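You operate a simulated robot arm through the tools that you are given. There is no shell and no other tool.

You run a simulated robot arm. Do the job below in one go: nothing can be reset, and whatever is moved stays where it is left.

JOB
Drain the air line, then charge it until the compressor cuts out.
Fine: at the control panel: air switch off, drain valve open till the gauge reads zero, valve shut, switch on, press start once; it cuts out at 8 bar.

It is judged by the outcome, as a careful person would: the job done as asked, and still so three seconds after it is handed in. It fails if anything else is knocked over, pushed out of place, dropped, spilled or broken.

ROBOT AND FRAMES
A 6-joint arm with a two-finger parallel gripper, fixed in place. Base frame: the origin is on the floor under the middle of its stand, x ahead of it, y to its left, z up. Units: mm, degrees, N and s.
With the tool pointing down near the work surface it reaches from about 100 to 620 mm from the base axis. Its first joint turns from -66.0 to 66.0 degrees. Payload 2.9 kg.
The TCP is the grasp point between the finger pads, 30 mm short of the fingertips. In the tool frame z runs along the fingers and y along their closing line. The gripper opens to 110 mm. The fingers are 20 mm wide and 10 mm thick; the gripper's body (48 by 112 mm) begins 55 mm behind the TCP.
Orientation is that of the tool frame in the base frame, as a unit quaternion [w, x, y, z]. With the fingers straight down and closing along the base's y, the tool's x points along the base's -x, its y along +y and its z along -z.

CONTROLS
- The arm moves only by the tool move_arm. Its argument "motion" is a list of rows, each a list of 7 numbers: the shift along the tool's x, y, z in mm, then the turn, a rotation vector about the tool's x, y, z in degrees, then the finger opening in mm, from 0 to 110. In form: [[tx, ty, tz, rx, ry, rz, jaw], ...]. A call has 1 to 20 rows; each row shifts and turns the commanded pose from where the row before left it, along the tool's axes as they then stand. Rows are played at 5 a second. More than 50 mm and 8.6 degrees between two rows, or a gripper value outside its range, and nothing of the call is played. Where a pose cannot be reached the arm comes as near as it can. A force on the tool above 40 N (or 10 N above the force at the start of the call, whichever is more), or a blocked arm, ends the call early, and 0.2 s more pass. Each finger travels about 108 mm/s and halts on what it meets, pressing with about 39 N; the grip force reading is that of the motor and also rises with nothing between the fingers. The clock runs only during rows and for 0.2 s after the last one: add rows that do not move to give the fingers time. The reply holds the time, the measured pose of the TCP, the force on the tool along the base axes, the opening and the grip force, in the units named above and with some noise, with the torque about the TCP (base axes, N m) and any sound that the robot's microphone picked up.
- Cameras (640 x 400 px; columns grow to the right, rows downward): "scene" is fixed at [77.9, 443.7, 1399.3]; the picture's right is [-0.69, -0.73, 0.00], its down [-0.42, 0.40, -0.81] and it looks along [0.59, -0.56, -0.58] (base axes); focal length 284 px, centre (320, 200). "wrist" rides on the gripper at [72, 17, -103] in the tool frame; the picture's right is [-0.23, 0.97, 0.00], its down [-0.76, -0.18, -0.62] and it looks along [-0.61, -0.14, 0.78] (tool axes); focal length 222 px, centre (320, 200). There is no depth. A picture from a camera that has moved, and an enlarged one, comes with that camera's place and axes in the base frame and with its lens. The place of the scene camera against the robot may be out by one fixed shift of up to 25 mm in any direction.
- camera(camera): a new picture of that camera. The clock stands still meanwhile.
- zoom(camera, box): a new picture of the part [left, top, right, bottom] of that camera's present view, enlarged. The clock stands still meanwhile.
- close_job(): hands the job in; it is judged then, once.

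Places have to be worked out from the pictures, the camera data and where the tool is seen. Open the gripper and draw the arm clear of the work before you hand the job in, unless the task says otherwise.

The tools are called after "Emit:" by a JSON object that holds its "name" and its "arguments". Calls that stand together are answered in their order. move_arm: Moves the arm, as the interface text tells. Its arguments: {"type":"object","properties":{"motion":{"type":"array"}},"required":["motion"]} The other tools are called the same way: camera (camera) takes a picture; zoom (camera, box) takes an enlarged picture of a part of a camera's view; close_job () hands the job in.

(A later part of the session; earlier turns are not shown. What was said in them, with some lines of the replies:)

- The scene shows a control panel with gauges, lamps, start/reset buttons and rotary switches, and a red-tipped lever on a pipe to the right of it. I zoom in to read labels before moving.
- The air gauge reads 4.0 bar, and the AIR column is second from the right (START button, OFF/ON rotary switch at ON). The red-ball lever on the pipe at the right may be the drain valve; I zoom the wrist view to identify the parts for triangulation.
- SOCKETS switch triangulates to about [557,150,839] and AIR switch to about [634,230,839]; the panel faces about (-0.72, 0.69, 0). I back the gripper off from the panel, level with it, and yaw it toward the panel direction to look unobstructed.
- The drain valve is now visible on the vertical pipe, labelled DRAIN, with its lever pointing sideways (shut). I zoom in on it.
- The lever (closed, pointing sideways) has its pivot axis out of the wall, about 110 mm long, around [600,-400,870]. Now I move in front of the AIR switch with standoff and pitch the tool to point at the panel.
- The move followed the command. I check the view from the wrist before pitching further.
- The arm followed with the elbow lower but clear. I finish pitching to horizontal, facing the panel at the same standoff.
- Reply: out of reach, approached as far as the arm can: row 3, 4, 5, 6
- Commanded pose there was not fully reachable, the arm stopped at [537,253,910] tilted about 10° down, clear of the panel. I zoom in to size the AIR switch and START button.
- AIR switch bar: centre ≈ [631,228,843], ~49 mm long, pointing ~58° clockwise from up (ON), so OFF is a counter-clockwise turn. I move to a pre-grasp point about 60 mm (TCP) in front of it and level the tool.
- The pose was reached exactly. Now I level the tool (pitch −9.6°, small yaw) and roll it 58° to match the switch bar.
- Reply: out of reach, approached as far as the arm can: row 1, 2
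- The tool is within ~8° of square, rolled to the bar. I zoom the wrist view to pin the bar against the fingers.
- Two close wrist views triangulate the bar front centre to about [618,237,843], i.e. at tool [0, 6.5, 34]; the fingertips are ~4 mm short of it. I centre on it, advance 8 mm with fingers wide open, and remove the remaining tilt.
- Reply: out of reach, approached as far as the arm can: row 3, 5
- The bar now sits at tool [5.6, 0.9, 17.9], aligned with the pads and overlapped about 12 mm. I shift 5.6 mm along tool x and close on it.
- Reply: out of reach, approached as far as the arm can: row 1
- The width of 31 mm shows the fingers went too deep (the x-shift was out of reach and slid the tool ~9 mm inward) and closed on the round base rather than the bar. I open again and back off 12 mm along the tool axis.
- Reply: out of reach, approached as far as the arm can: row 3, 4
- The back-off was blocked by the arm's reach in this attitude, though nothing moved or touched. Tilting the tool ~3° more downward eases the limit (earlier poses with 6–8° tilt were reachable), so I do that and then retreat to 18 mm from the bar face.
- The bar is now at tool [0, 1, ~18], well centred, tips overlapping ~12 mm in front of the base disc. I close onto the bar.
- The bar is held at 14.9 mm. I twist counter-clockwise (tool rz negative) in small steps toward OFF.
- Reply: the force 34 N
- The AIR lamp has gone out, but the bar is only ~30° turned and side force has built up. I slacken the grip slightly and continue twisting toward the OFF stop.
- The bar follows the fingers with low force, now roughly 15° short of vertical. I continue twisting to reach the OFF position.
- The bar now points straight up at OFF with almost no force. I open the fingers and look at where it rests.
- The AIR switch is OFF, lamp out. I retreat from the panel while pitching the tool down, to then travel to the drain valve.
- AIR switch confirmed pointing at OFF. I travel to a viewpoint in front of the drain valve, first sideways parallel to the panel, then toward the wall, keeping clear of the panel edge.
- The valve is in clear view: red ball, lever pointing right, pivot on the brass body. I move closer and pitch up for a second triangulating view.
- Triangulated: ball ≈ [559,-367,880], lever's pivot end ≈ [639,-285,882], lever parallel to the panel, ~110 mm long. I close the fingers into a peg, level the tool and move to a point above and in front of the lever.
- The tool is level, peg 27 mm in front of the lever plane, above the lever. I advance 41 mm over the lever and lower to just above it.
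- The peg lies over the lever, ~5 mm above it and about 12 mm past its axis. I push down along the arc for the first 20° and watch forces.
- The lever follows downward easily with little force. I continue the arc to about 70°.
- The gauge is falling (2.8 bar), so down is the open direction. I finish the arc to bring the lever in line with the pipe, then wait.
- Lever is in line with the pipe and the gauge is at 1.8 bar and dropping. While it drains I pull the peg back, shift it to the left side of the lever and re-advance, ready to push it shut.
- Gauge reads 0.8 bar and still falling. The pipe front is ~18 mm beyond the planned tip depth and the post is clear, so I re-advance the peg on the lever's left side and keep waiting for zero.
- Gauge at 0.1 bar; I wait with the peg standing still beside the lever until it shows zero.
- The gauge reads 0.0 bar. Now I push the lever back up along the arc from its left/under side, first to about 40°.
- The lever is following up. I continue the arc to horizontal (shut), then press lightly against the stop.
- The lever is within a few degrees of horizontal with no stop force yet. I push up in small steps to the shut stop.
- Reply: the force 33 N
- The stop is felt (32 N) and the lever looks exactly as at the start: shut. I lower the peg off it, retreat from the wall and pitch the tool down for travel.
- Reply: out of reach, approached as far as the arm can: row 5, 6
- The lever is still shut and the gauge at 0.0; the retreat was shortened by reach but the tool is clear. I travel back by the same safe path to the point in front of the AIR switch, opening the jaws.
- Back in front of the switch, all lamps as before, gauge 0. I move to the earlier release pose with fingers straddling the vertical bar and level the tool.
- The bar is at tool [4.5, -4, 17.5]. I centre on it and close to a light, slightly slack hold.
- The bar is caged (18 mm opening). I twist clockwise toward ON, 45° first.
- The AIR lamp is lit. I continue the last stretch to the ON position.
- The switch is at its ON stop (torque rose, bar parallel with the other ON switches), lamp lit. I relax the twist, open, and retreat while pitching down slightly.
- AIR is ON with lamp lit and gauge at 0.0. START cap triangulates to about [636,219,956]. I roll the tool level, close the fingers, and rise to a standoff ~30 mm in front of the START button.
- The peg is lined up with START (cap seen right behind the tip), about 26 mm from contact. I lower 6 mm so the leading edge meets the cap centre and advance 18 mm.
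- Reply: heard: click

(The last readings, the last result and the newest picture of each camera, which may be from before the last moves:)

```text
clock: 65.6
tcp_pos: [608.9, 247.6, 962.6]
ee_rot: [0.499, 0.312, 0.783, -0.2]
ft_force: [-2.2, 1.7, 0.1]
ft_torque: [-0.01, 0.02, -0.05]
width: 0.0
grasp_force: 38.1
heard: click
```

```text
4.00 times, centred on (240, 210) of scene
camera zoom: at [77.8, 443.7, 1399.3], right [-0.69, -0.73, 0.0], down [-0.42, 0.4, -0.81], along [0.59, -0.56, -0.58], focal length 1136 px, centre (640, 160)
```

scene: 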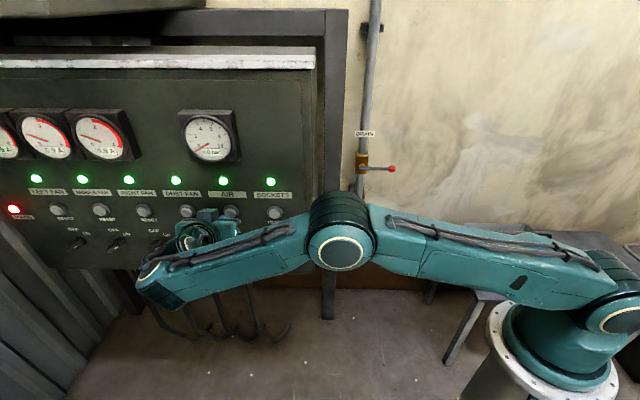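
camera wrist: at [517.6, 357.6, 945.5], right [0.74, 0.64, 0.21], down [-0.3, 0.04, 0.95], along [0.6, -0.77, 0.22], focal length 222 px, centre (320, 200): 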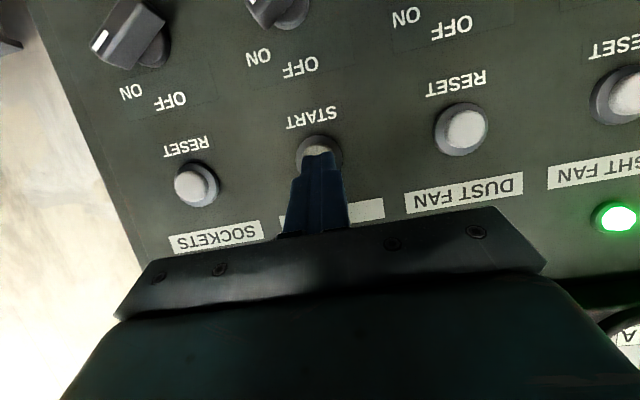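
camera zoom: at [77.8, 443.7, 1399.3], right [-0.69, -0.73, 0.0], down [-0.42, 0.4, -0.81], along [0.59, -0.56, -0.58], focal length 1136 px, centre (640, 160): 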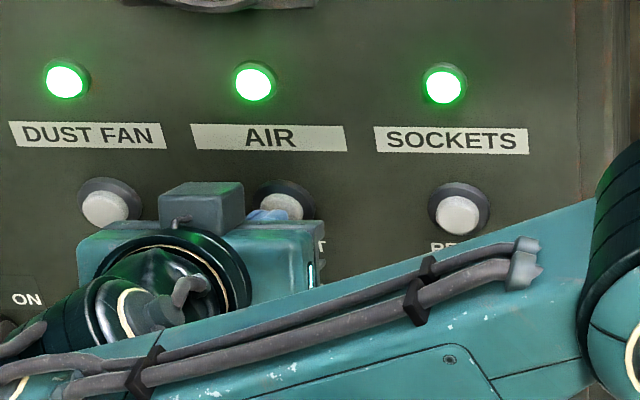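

A click was heard and the force rose slightly: START has been pressed once. I withdraw straight back along the same line and check the gauge.

Emit:
{"name": "move_arm", "arguments": {"motion": [[2.5, 0, -5.4, 0, 0, 0, 0], [2.5, 0, -5.4, 0, 0, 0, 0], [2.5, 0, -5.4, 0, 0, 0, 0], [2.5, 0, -5.4, 0, 0, 0, 0], [2.5, 0, -5.4, 0, 0, 0, 0], [2.5, 0, -5.4, 0, 0, 0, 0], [0, 0, 0, 0, 0, 0, 0], [0, 0, 0, 0, 0, 0, 0]]}}

Emit:
{"name": "zoom", "arguments": {"camera": "scene", "box": [160, 90, 320, 270]}}

Emit:
{"name": "zoom", "arguments": {"camera": "wrist", "box": [220, 80, 420, 205]}}

```text
clock: 67.4
tcp_pos: [582.1, 274.4, 963.5]
ee_rot: [0.5, 0.312, 0.783, -0.199]
ft_force: [0.3, -0.1, 0.0]
ft_torque: [-0.01, -0.01, -0.02]
width: 0.1
grasp_force: 38.0
```

```text
2.22 times, centred on (240, 180) of scene
camera zoom: at [77.9, 443.7, 1399.3], right [-0.69, -0.73, 0.0], down [-0.42, 0.4, -0.81], along [0.59, -0.56, -0.58], focal length 631 px, centre (498, 244)
```

zoom: 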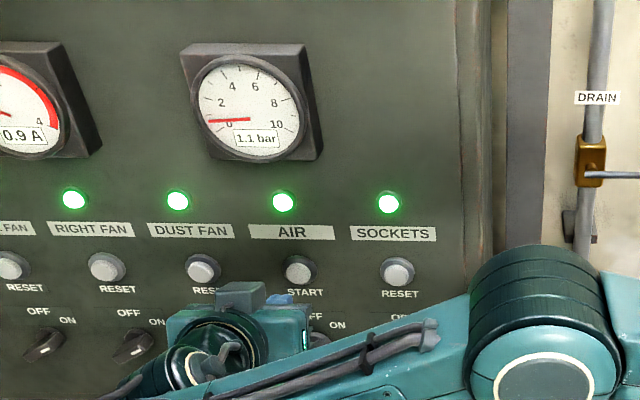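

```text
3.20 times, centred on (320, 142) of wrist
camera zoom: at [504.8, 372.0, 939.7], right [0.74, 0.64, 0.21], down [-0.3, 0.04, 0.95], along [0.6, -0.77, 0.22], focal length 711 px, centre (320, 384)
```

zoom: 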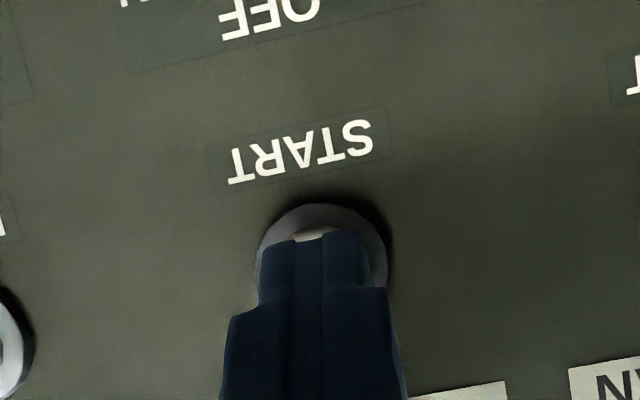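

The gauge is already rising (1.1 bar), so one press was enough. I draw the arm clear of the panel, opening the gripper, while it charges.

Emit:
{"name": "move_arm", "arguments": {"motion": [[0, 0, -10, 0, 6.7, 0, 0], [0, 0, -10, 0, 6.7, 0, 0], [0, 0, -10, 0, 6.6, 0, 0], [-1, -27.3, -23.6, 0, 0, 0, 0], [-1, -27.3, -23.6, 0, 0, 0, 0], [-1, -27.3, -23.6, 0, 0, 0, 20], [-1, -27.3, -23.6, 0, 0, 0, 40], [-1, -27.3, -23.6, 0, 0, 0, 60], [0, 0, 0, 0, 0, 0, 60], [0, 0, 0, 0, 0, 0, 60], [0, 0, 0, 0, 0, 0, 60]]}}

Emit:
{"name": "camera", "arguments": {"camera": "scene"}}

Emit:
{"name": "zoom", "arguments": {"camera": "scene", "box": [160, 90, 320, 270]}}

```text
clock: 69.8
tcp_pos: [413.5, 244.9, 1065.3]
ee_rot: [0.357, 0.341, 0.858, -0.141]
ft_force: [0.7, -0.6, 0.0]
ft_torque: [-0.01, -0.02, 0.04]
width: 60.1
grasp_force: 0.0
```

```text
taken
```

scene: 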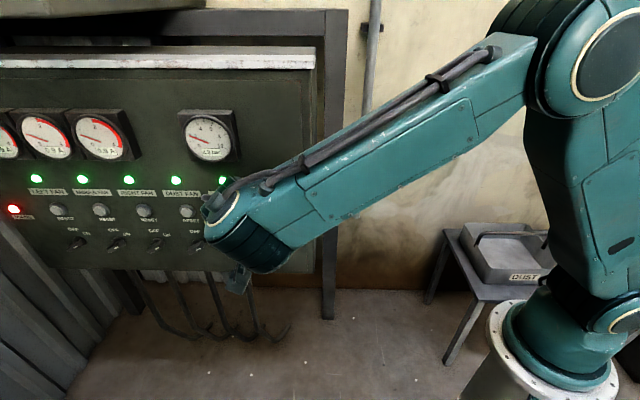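

```text
2.22 times, centred on (240, 180) of scene
camera zoom: at [77.9, 443.7, 1399.3], right [-0.69, -0.73, 0.0], down [-0.42, 0.4, -0.81], along [0.59, -0.56, -0.58], focal length 631 px, centre (498, 244)
```

zoom: 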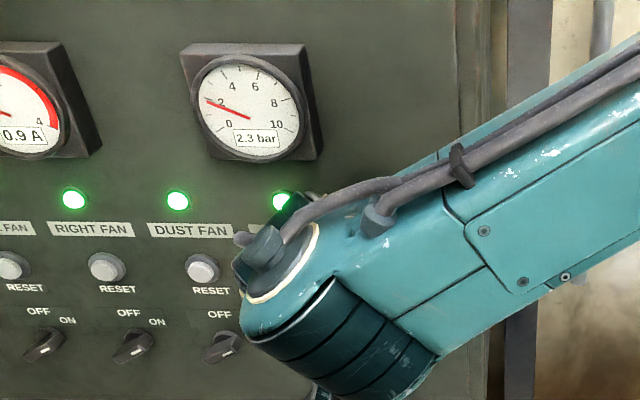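

2.3 bar and rising ~0.5 bar/s. I move the arm to the right so that the panel is unobstructed, and wait.

Emit:
{"name": "move_arm", "arguments": {"motion": [[-16.2, -36.9, 12.6, 0, 0, 0, 60], [-16.2, -36.9, 12.6, 0, 0, 0, 60], [-16.2, -36.9, 12.6, 0, 0, 0, 60], [-16.2, -36.9, 12.6, 0, 0, 0, 60], [-16.2, -36.9, 12.6, 0, 0, 0, 60], [-16.2, -36.9, 12.6, 0, 0, 0, 60], [0, 0, 0, 0, 0, 0, 60], [0, 0, 0, 0, 0, 0, 60], [0, 0, 0, 0, 0, 0, 60], [0, 0, 0, 0, 0, 0, 60], [0, 0, 0, 0, 0, 0, 60], [0, 0, 0, 0, 0, 0, 60], [0, 0, 0, 0, 0, 0, 60], [0, 0, 0, 0, 0, 0, 60], [0, 0, 0, 0, 0, 0, 60], [0, 0, 0, 0, 0, 0, 60], [0, 0, 0, 0, 0, 0, 60], [0, 0, 0, 0, 0, 0, 60]]}}

Emit:
{"name": "camera", "arguments": {"camera": "scene"}}

Emit:
{"name": "zoom", "arguments": {"camera": "scene", "box": [160, 90, 320, 270]}}

```text
clock: 73.6
tcp_pos: [351.1, 3.2, 1083.5]
ee_rot: [0.356, 0.341, 0.858, -0.141]
ft_force: [-0.6, 0.5, 0.3]
ft_torque: [0.02, 0.0, -0.01]
width: 60.0
grasp_force: 0.0
```

```text
taken
```

scene: 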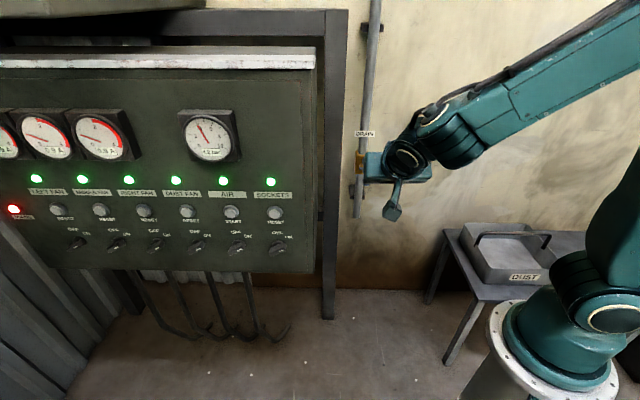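

```text
2.22 times, centred on (240, 180) of scene
camera zoom: at [77.9, 443.7, 1399.3], right [-0.69, -0.73, 0.0], down [-0.42, 0.4, -0.81], along [0.59, -0.56, -0.58], focal length 631 px, centre (498, 244)
```

zoom: 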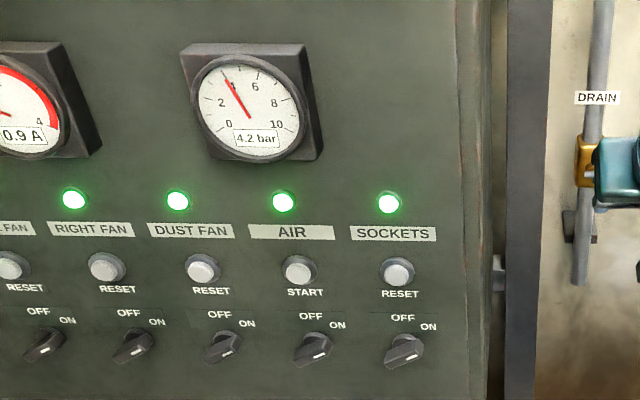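

4.2 bar, all switches and lamps in order. I wait further for cut-out, shifting the arm back a little so the valve is visible too.

Emit:
{"name": "move_arm", "arguments": {"motion": [[0, -30, -25, 0, 0, 0, 60], [0, -30, -25, 0, 0, 0, 60], [0, 0, 0, 0, 0, 0, 60], [0, 0, 0, 0, 0, 0, 60], [0, 0, 0, 0, 0, 0, 60], [0, 0, 0, 0, 0, 0, 60], [0, 0, 0, 0, 0, 0, 60], [0, 0, 0, 0, 0, 0, 60], [0, 0, 0, 0, 0, 0, 60], [0, 0, 0, 0, 0, 0, 60], [0, 0, 0, 0, 0, 0, 60], [0, 0, 0, 0, 0, 0, 60], [0, 0, 0, 0, 0, 0, 60], [0, 0, 0, 0, 0, 0, 60], [0, 0, 0, 0, 0, 0, 60], [0, 0, 0, 0, 0, 0, 60], [0, 0, 0, 0, 0, 0, 60], [0, 0, 0, 0, 0, 0, 60], [0, 0, 0, 0, 0, 0, 60], [0, 0, 0, 0, 0, 0, 60]]}}

Emit:
{"name": "zoom", "arguments": {"camera": "scene", "box": [160, 60, 480, 260]}}

```text
clock: 77.8
tcp_pos: [285.7, -20.2, 1116.6]
ee_rot: [0.357, 0.341, 0.858, -0.142]
ft_force: [0.1, 0.4, -0.2]
ft_torque: [-0.02, 0.01, 0.0]
width: 59.8
grasp_force: 0.0
```

```text
2.00 times, centred on (320, 160) of scene
camera zoom: at [77.9, 443.7, 1399.3], right [-0.69, -0.73, 0.0], down [-0.42, 0.4, -0.81], along [0.59, -0.56, -0.58], focal length 568 px, centre (320, 280)
```

zoom: 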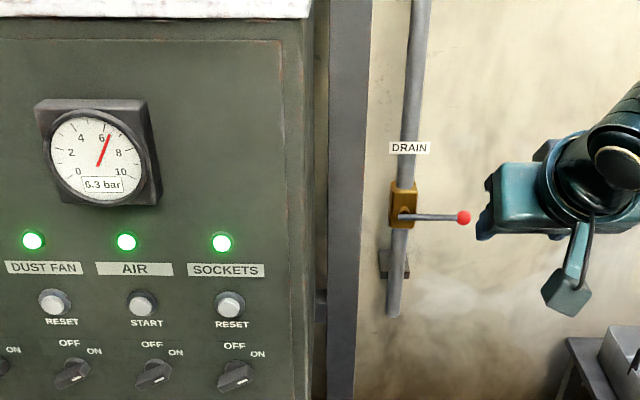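

6.3 bar and climbing at 0.5 bar/s, valve shut. I keep still and wait for the cut-out at 8 bar.

Emit:
{"name": "move_arm", "arguments": {"motion": [[0, 0, 0, 0, 0, 0, 60], [0, 0, 0, 0, 0, 0, 60], [0, 0, 0, 0, 0, 0, 60], [0, 0, 0, 0, 0, 0, 60], [0, 0, 0, 0, 0, 0, 60], [0, 0, 0, 0, 0, 0, 60], [0, 0, 0, 0, 0, 0, 60], [0, 0, 0, 0, 0, 0, 60], [0, 0, 0, 0, 0, 0, 60], [0, 0, 0, 0, 0, 0, 60], [0, 0, 0, 0, 0, 0, 60], [0, 0, 0, 0, 0, 0, 60], [0, 0, 0, 0, 0, 0, 60], [0, 0, 0, 0, 0, 0, 60], [0, 0, 0, 0, 0, 0, 60], [0, 0, 0, 0, 0, 0, 60], [0, 0, 0, 0, 0, 0, 60], [0, 0, 0, 0, 0, 0, 60], [0, 0, 0, 0, 0, 0, 60], [0, 0, 0, 0, 0, 0, 60]]}}

Emit:
{"name": "zoom", "arguments": {"camera": "scene", "box": [160, 60, 480, 260]}}

```text
clock: 82.0
tcp_pos: [285.4, -20.2, 1117.1]
ee_rot: [0.356, 0.342, 0.858, -0.141]
ft_force: [-0.6, 0.1, -0.4]
ft_torque: [0.01, 0.01, 0.02]
width: 59.9
grasp_force: 0.0
```

```text
2.00 times, centred on (320, 160) of scene
camera zoom: at [77.9, 443.7, 1399.3], right [-0.69, -0.73, 0.0], down [-0.42, 0.4, -0.81], along [0.59, -0.56, -0.58], focal length 568 px, centre (320, 280)
```

zoom: 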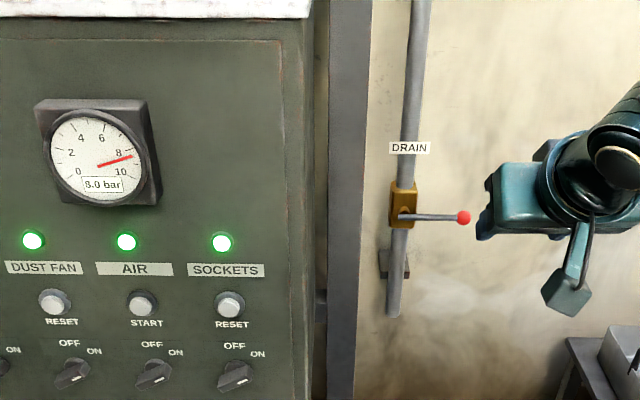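

The gauge reads 8.0 bar, and at 0.5 bar/s it would have passed that, so the compressor appears to have cut out. I wait a few seconds more to confirm it holds, and look over the whole scene.

Emit:
{"name": "move_arm", "arguments": {"motion": [[0, 0, 0, 0, 0, 0, 60], [0, 0, 0, 0, 0, 0, 60], [0, 0, 0, 0, 0, 0, 60], [0, 0, 0, 0, 0, 0, 60], [0, 0, 0, 0, 0, 0, 60], [0, 0, 0, 0, 0, 0, 60], [0, 0, 0, 0, 0, 0, 80], [0, 0, 0, 0, 0, 0, 110], [0, 0, 0, 0, 0, 0, 110], [0, 0, 0, 0, 0, 0, 110], [0, 0, 0, 0, 0, 0, 110], [0, 0, 0, 0, 0, 0, 110], [0, 0, 0, 0, 0, 0, 110], [0, 0, 0, 0, 0, 0, 110], [0, 0, 0, 0, 0, 0, 110]]}}

Emit:
{"name": "camera", "arguments": {"camera": "scene"}}

Emit:
{"name": "zoom", "arguments": {"camera": "scene", "box": [168, 100, 248, 175]}}

Emit:
{"name": "zoom", "arguments": {"camera": "scene", "box": [0, 90, 320, 290]}}

```text
clock: 85.2
tcp_pos: [285.5, -18.9, 1117.0]
ee_rot: [0.356, 0.342, 0.858, -0.142]
ft_force: [-0.4, -0.5, -0.7]
ft_torque: [0.02, -0.01, 0.01]
width: 110.2
grasp_force: 0.1
```

```text
taken
```

scene: 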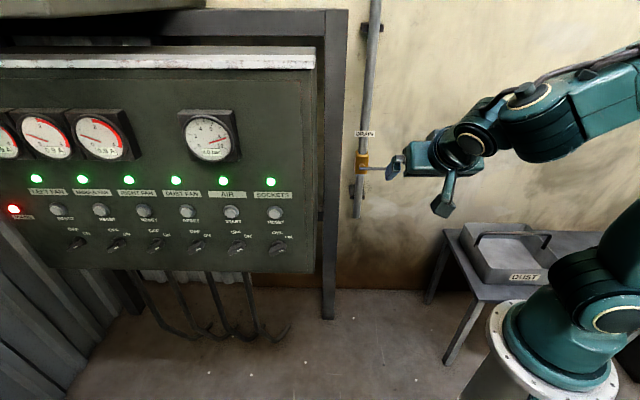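

```text
5.33 times, centred on (208, 138) of scene
camera zoom: at [77.9, 443.7, 1399.3], right [-0.69, -0.73, 0.0], down [-0.42, 0.4, -0.81], along [0.59, -0.56, -0.58], focal length 1514 px, centre (917, 533)
```

zoom: 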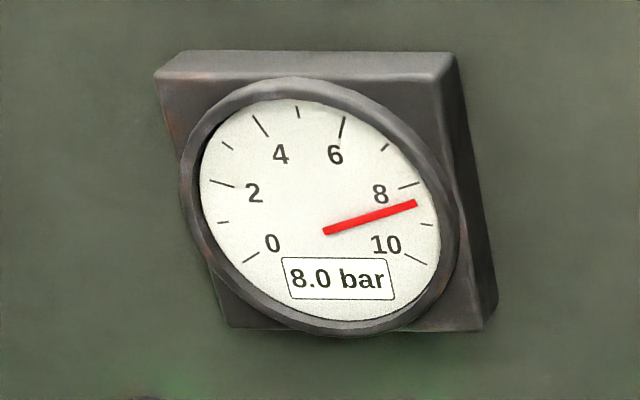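

```text
2.00 times, centred on (160, 190) of scene
camera zoom: at [77.9, 443.7, 1399.3], right [-0.69, -0.73, 0.0], down [-0.42, 0.4, -0.81], along [0.59, -0.56, -0.58], focal length 568 px, centre (640, 220)
```

zoom: 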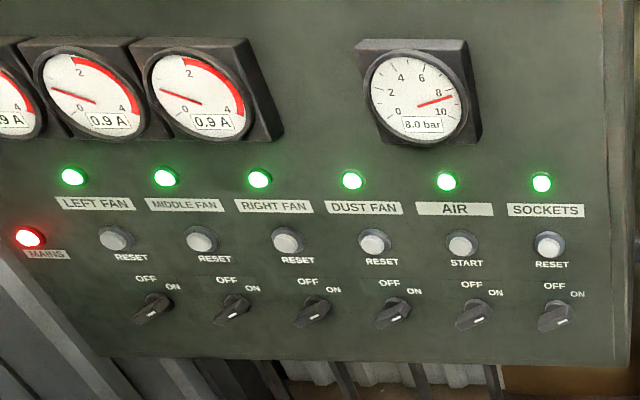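

The gauge has held at 8.0 bar for more than 3 s, so the compressor has cut out. The AIR switch is ON, the drain is shut, everything else is as it was, and the gripper is open with the arm clear. I hand the job in.

Emit:
{"name": "close_job", "arguments": {}}

```text
The job is handed in.
```

The air line was drained and recharged, and the compressor cut out at 8.0 bar. The gauge was still holding 8.0 bar more than three seconds later, when I handed the job in.

- **Drain:** I turned the AIR switch off, opened the drain valve until the gauge read 0.0 bar, then closed the lever back against its stop.
- **Charge:** I turned the AIR switch back on and pressed START once (one click heard). The pressure rose at about 0.5 bar a second and stopped at 8.0 bar.
- **How it was left:** AIR is on with its lamp lit. The other switches and lamps look as they did at the start, and nothing was knocked or moved. The gripper is open and the arm is clear of the panel and the valve.

On the first try at the AIR switch, the fingers briefly closed on its round base instead of the bar. I backed off and took hold again, and the switch was not turned or marked.
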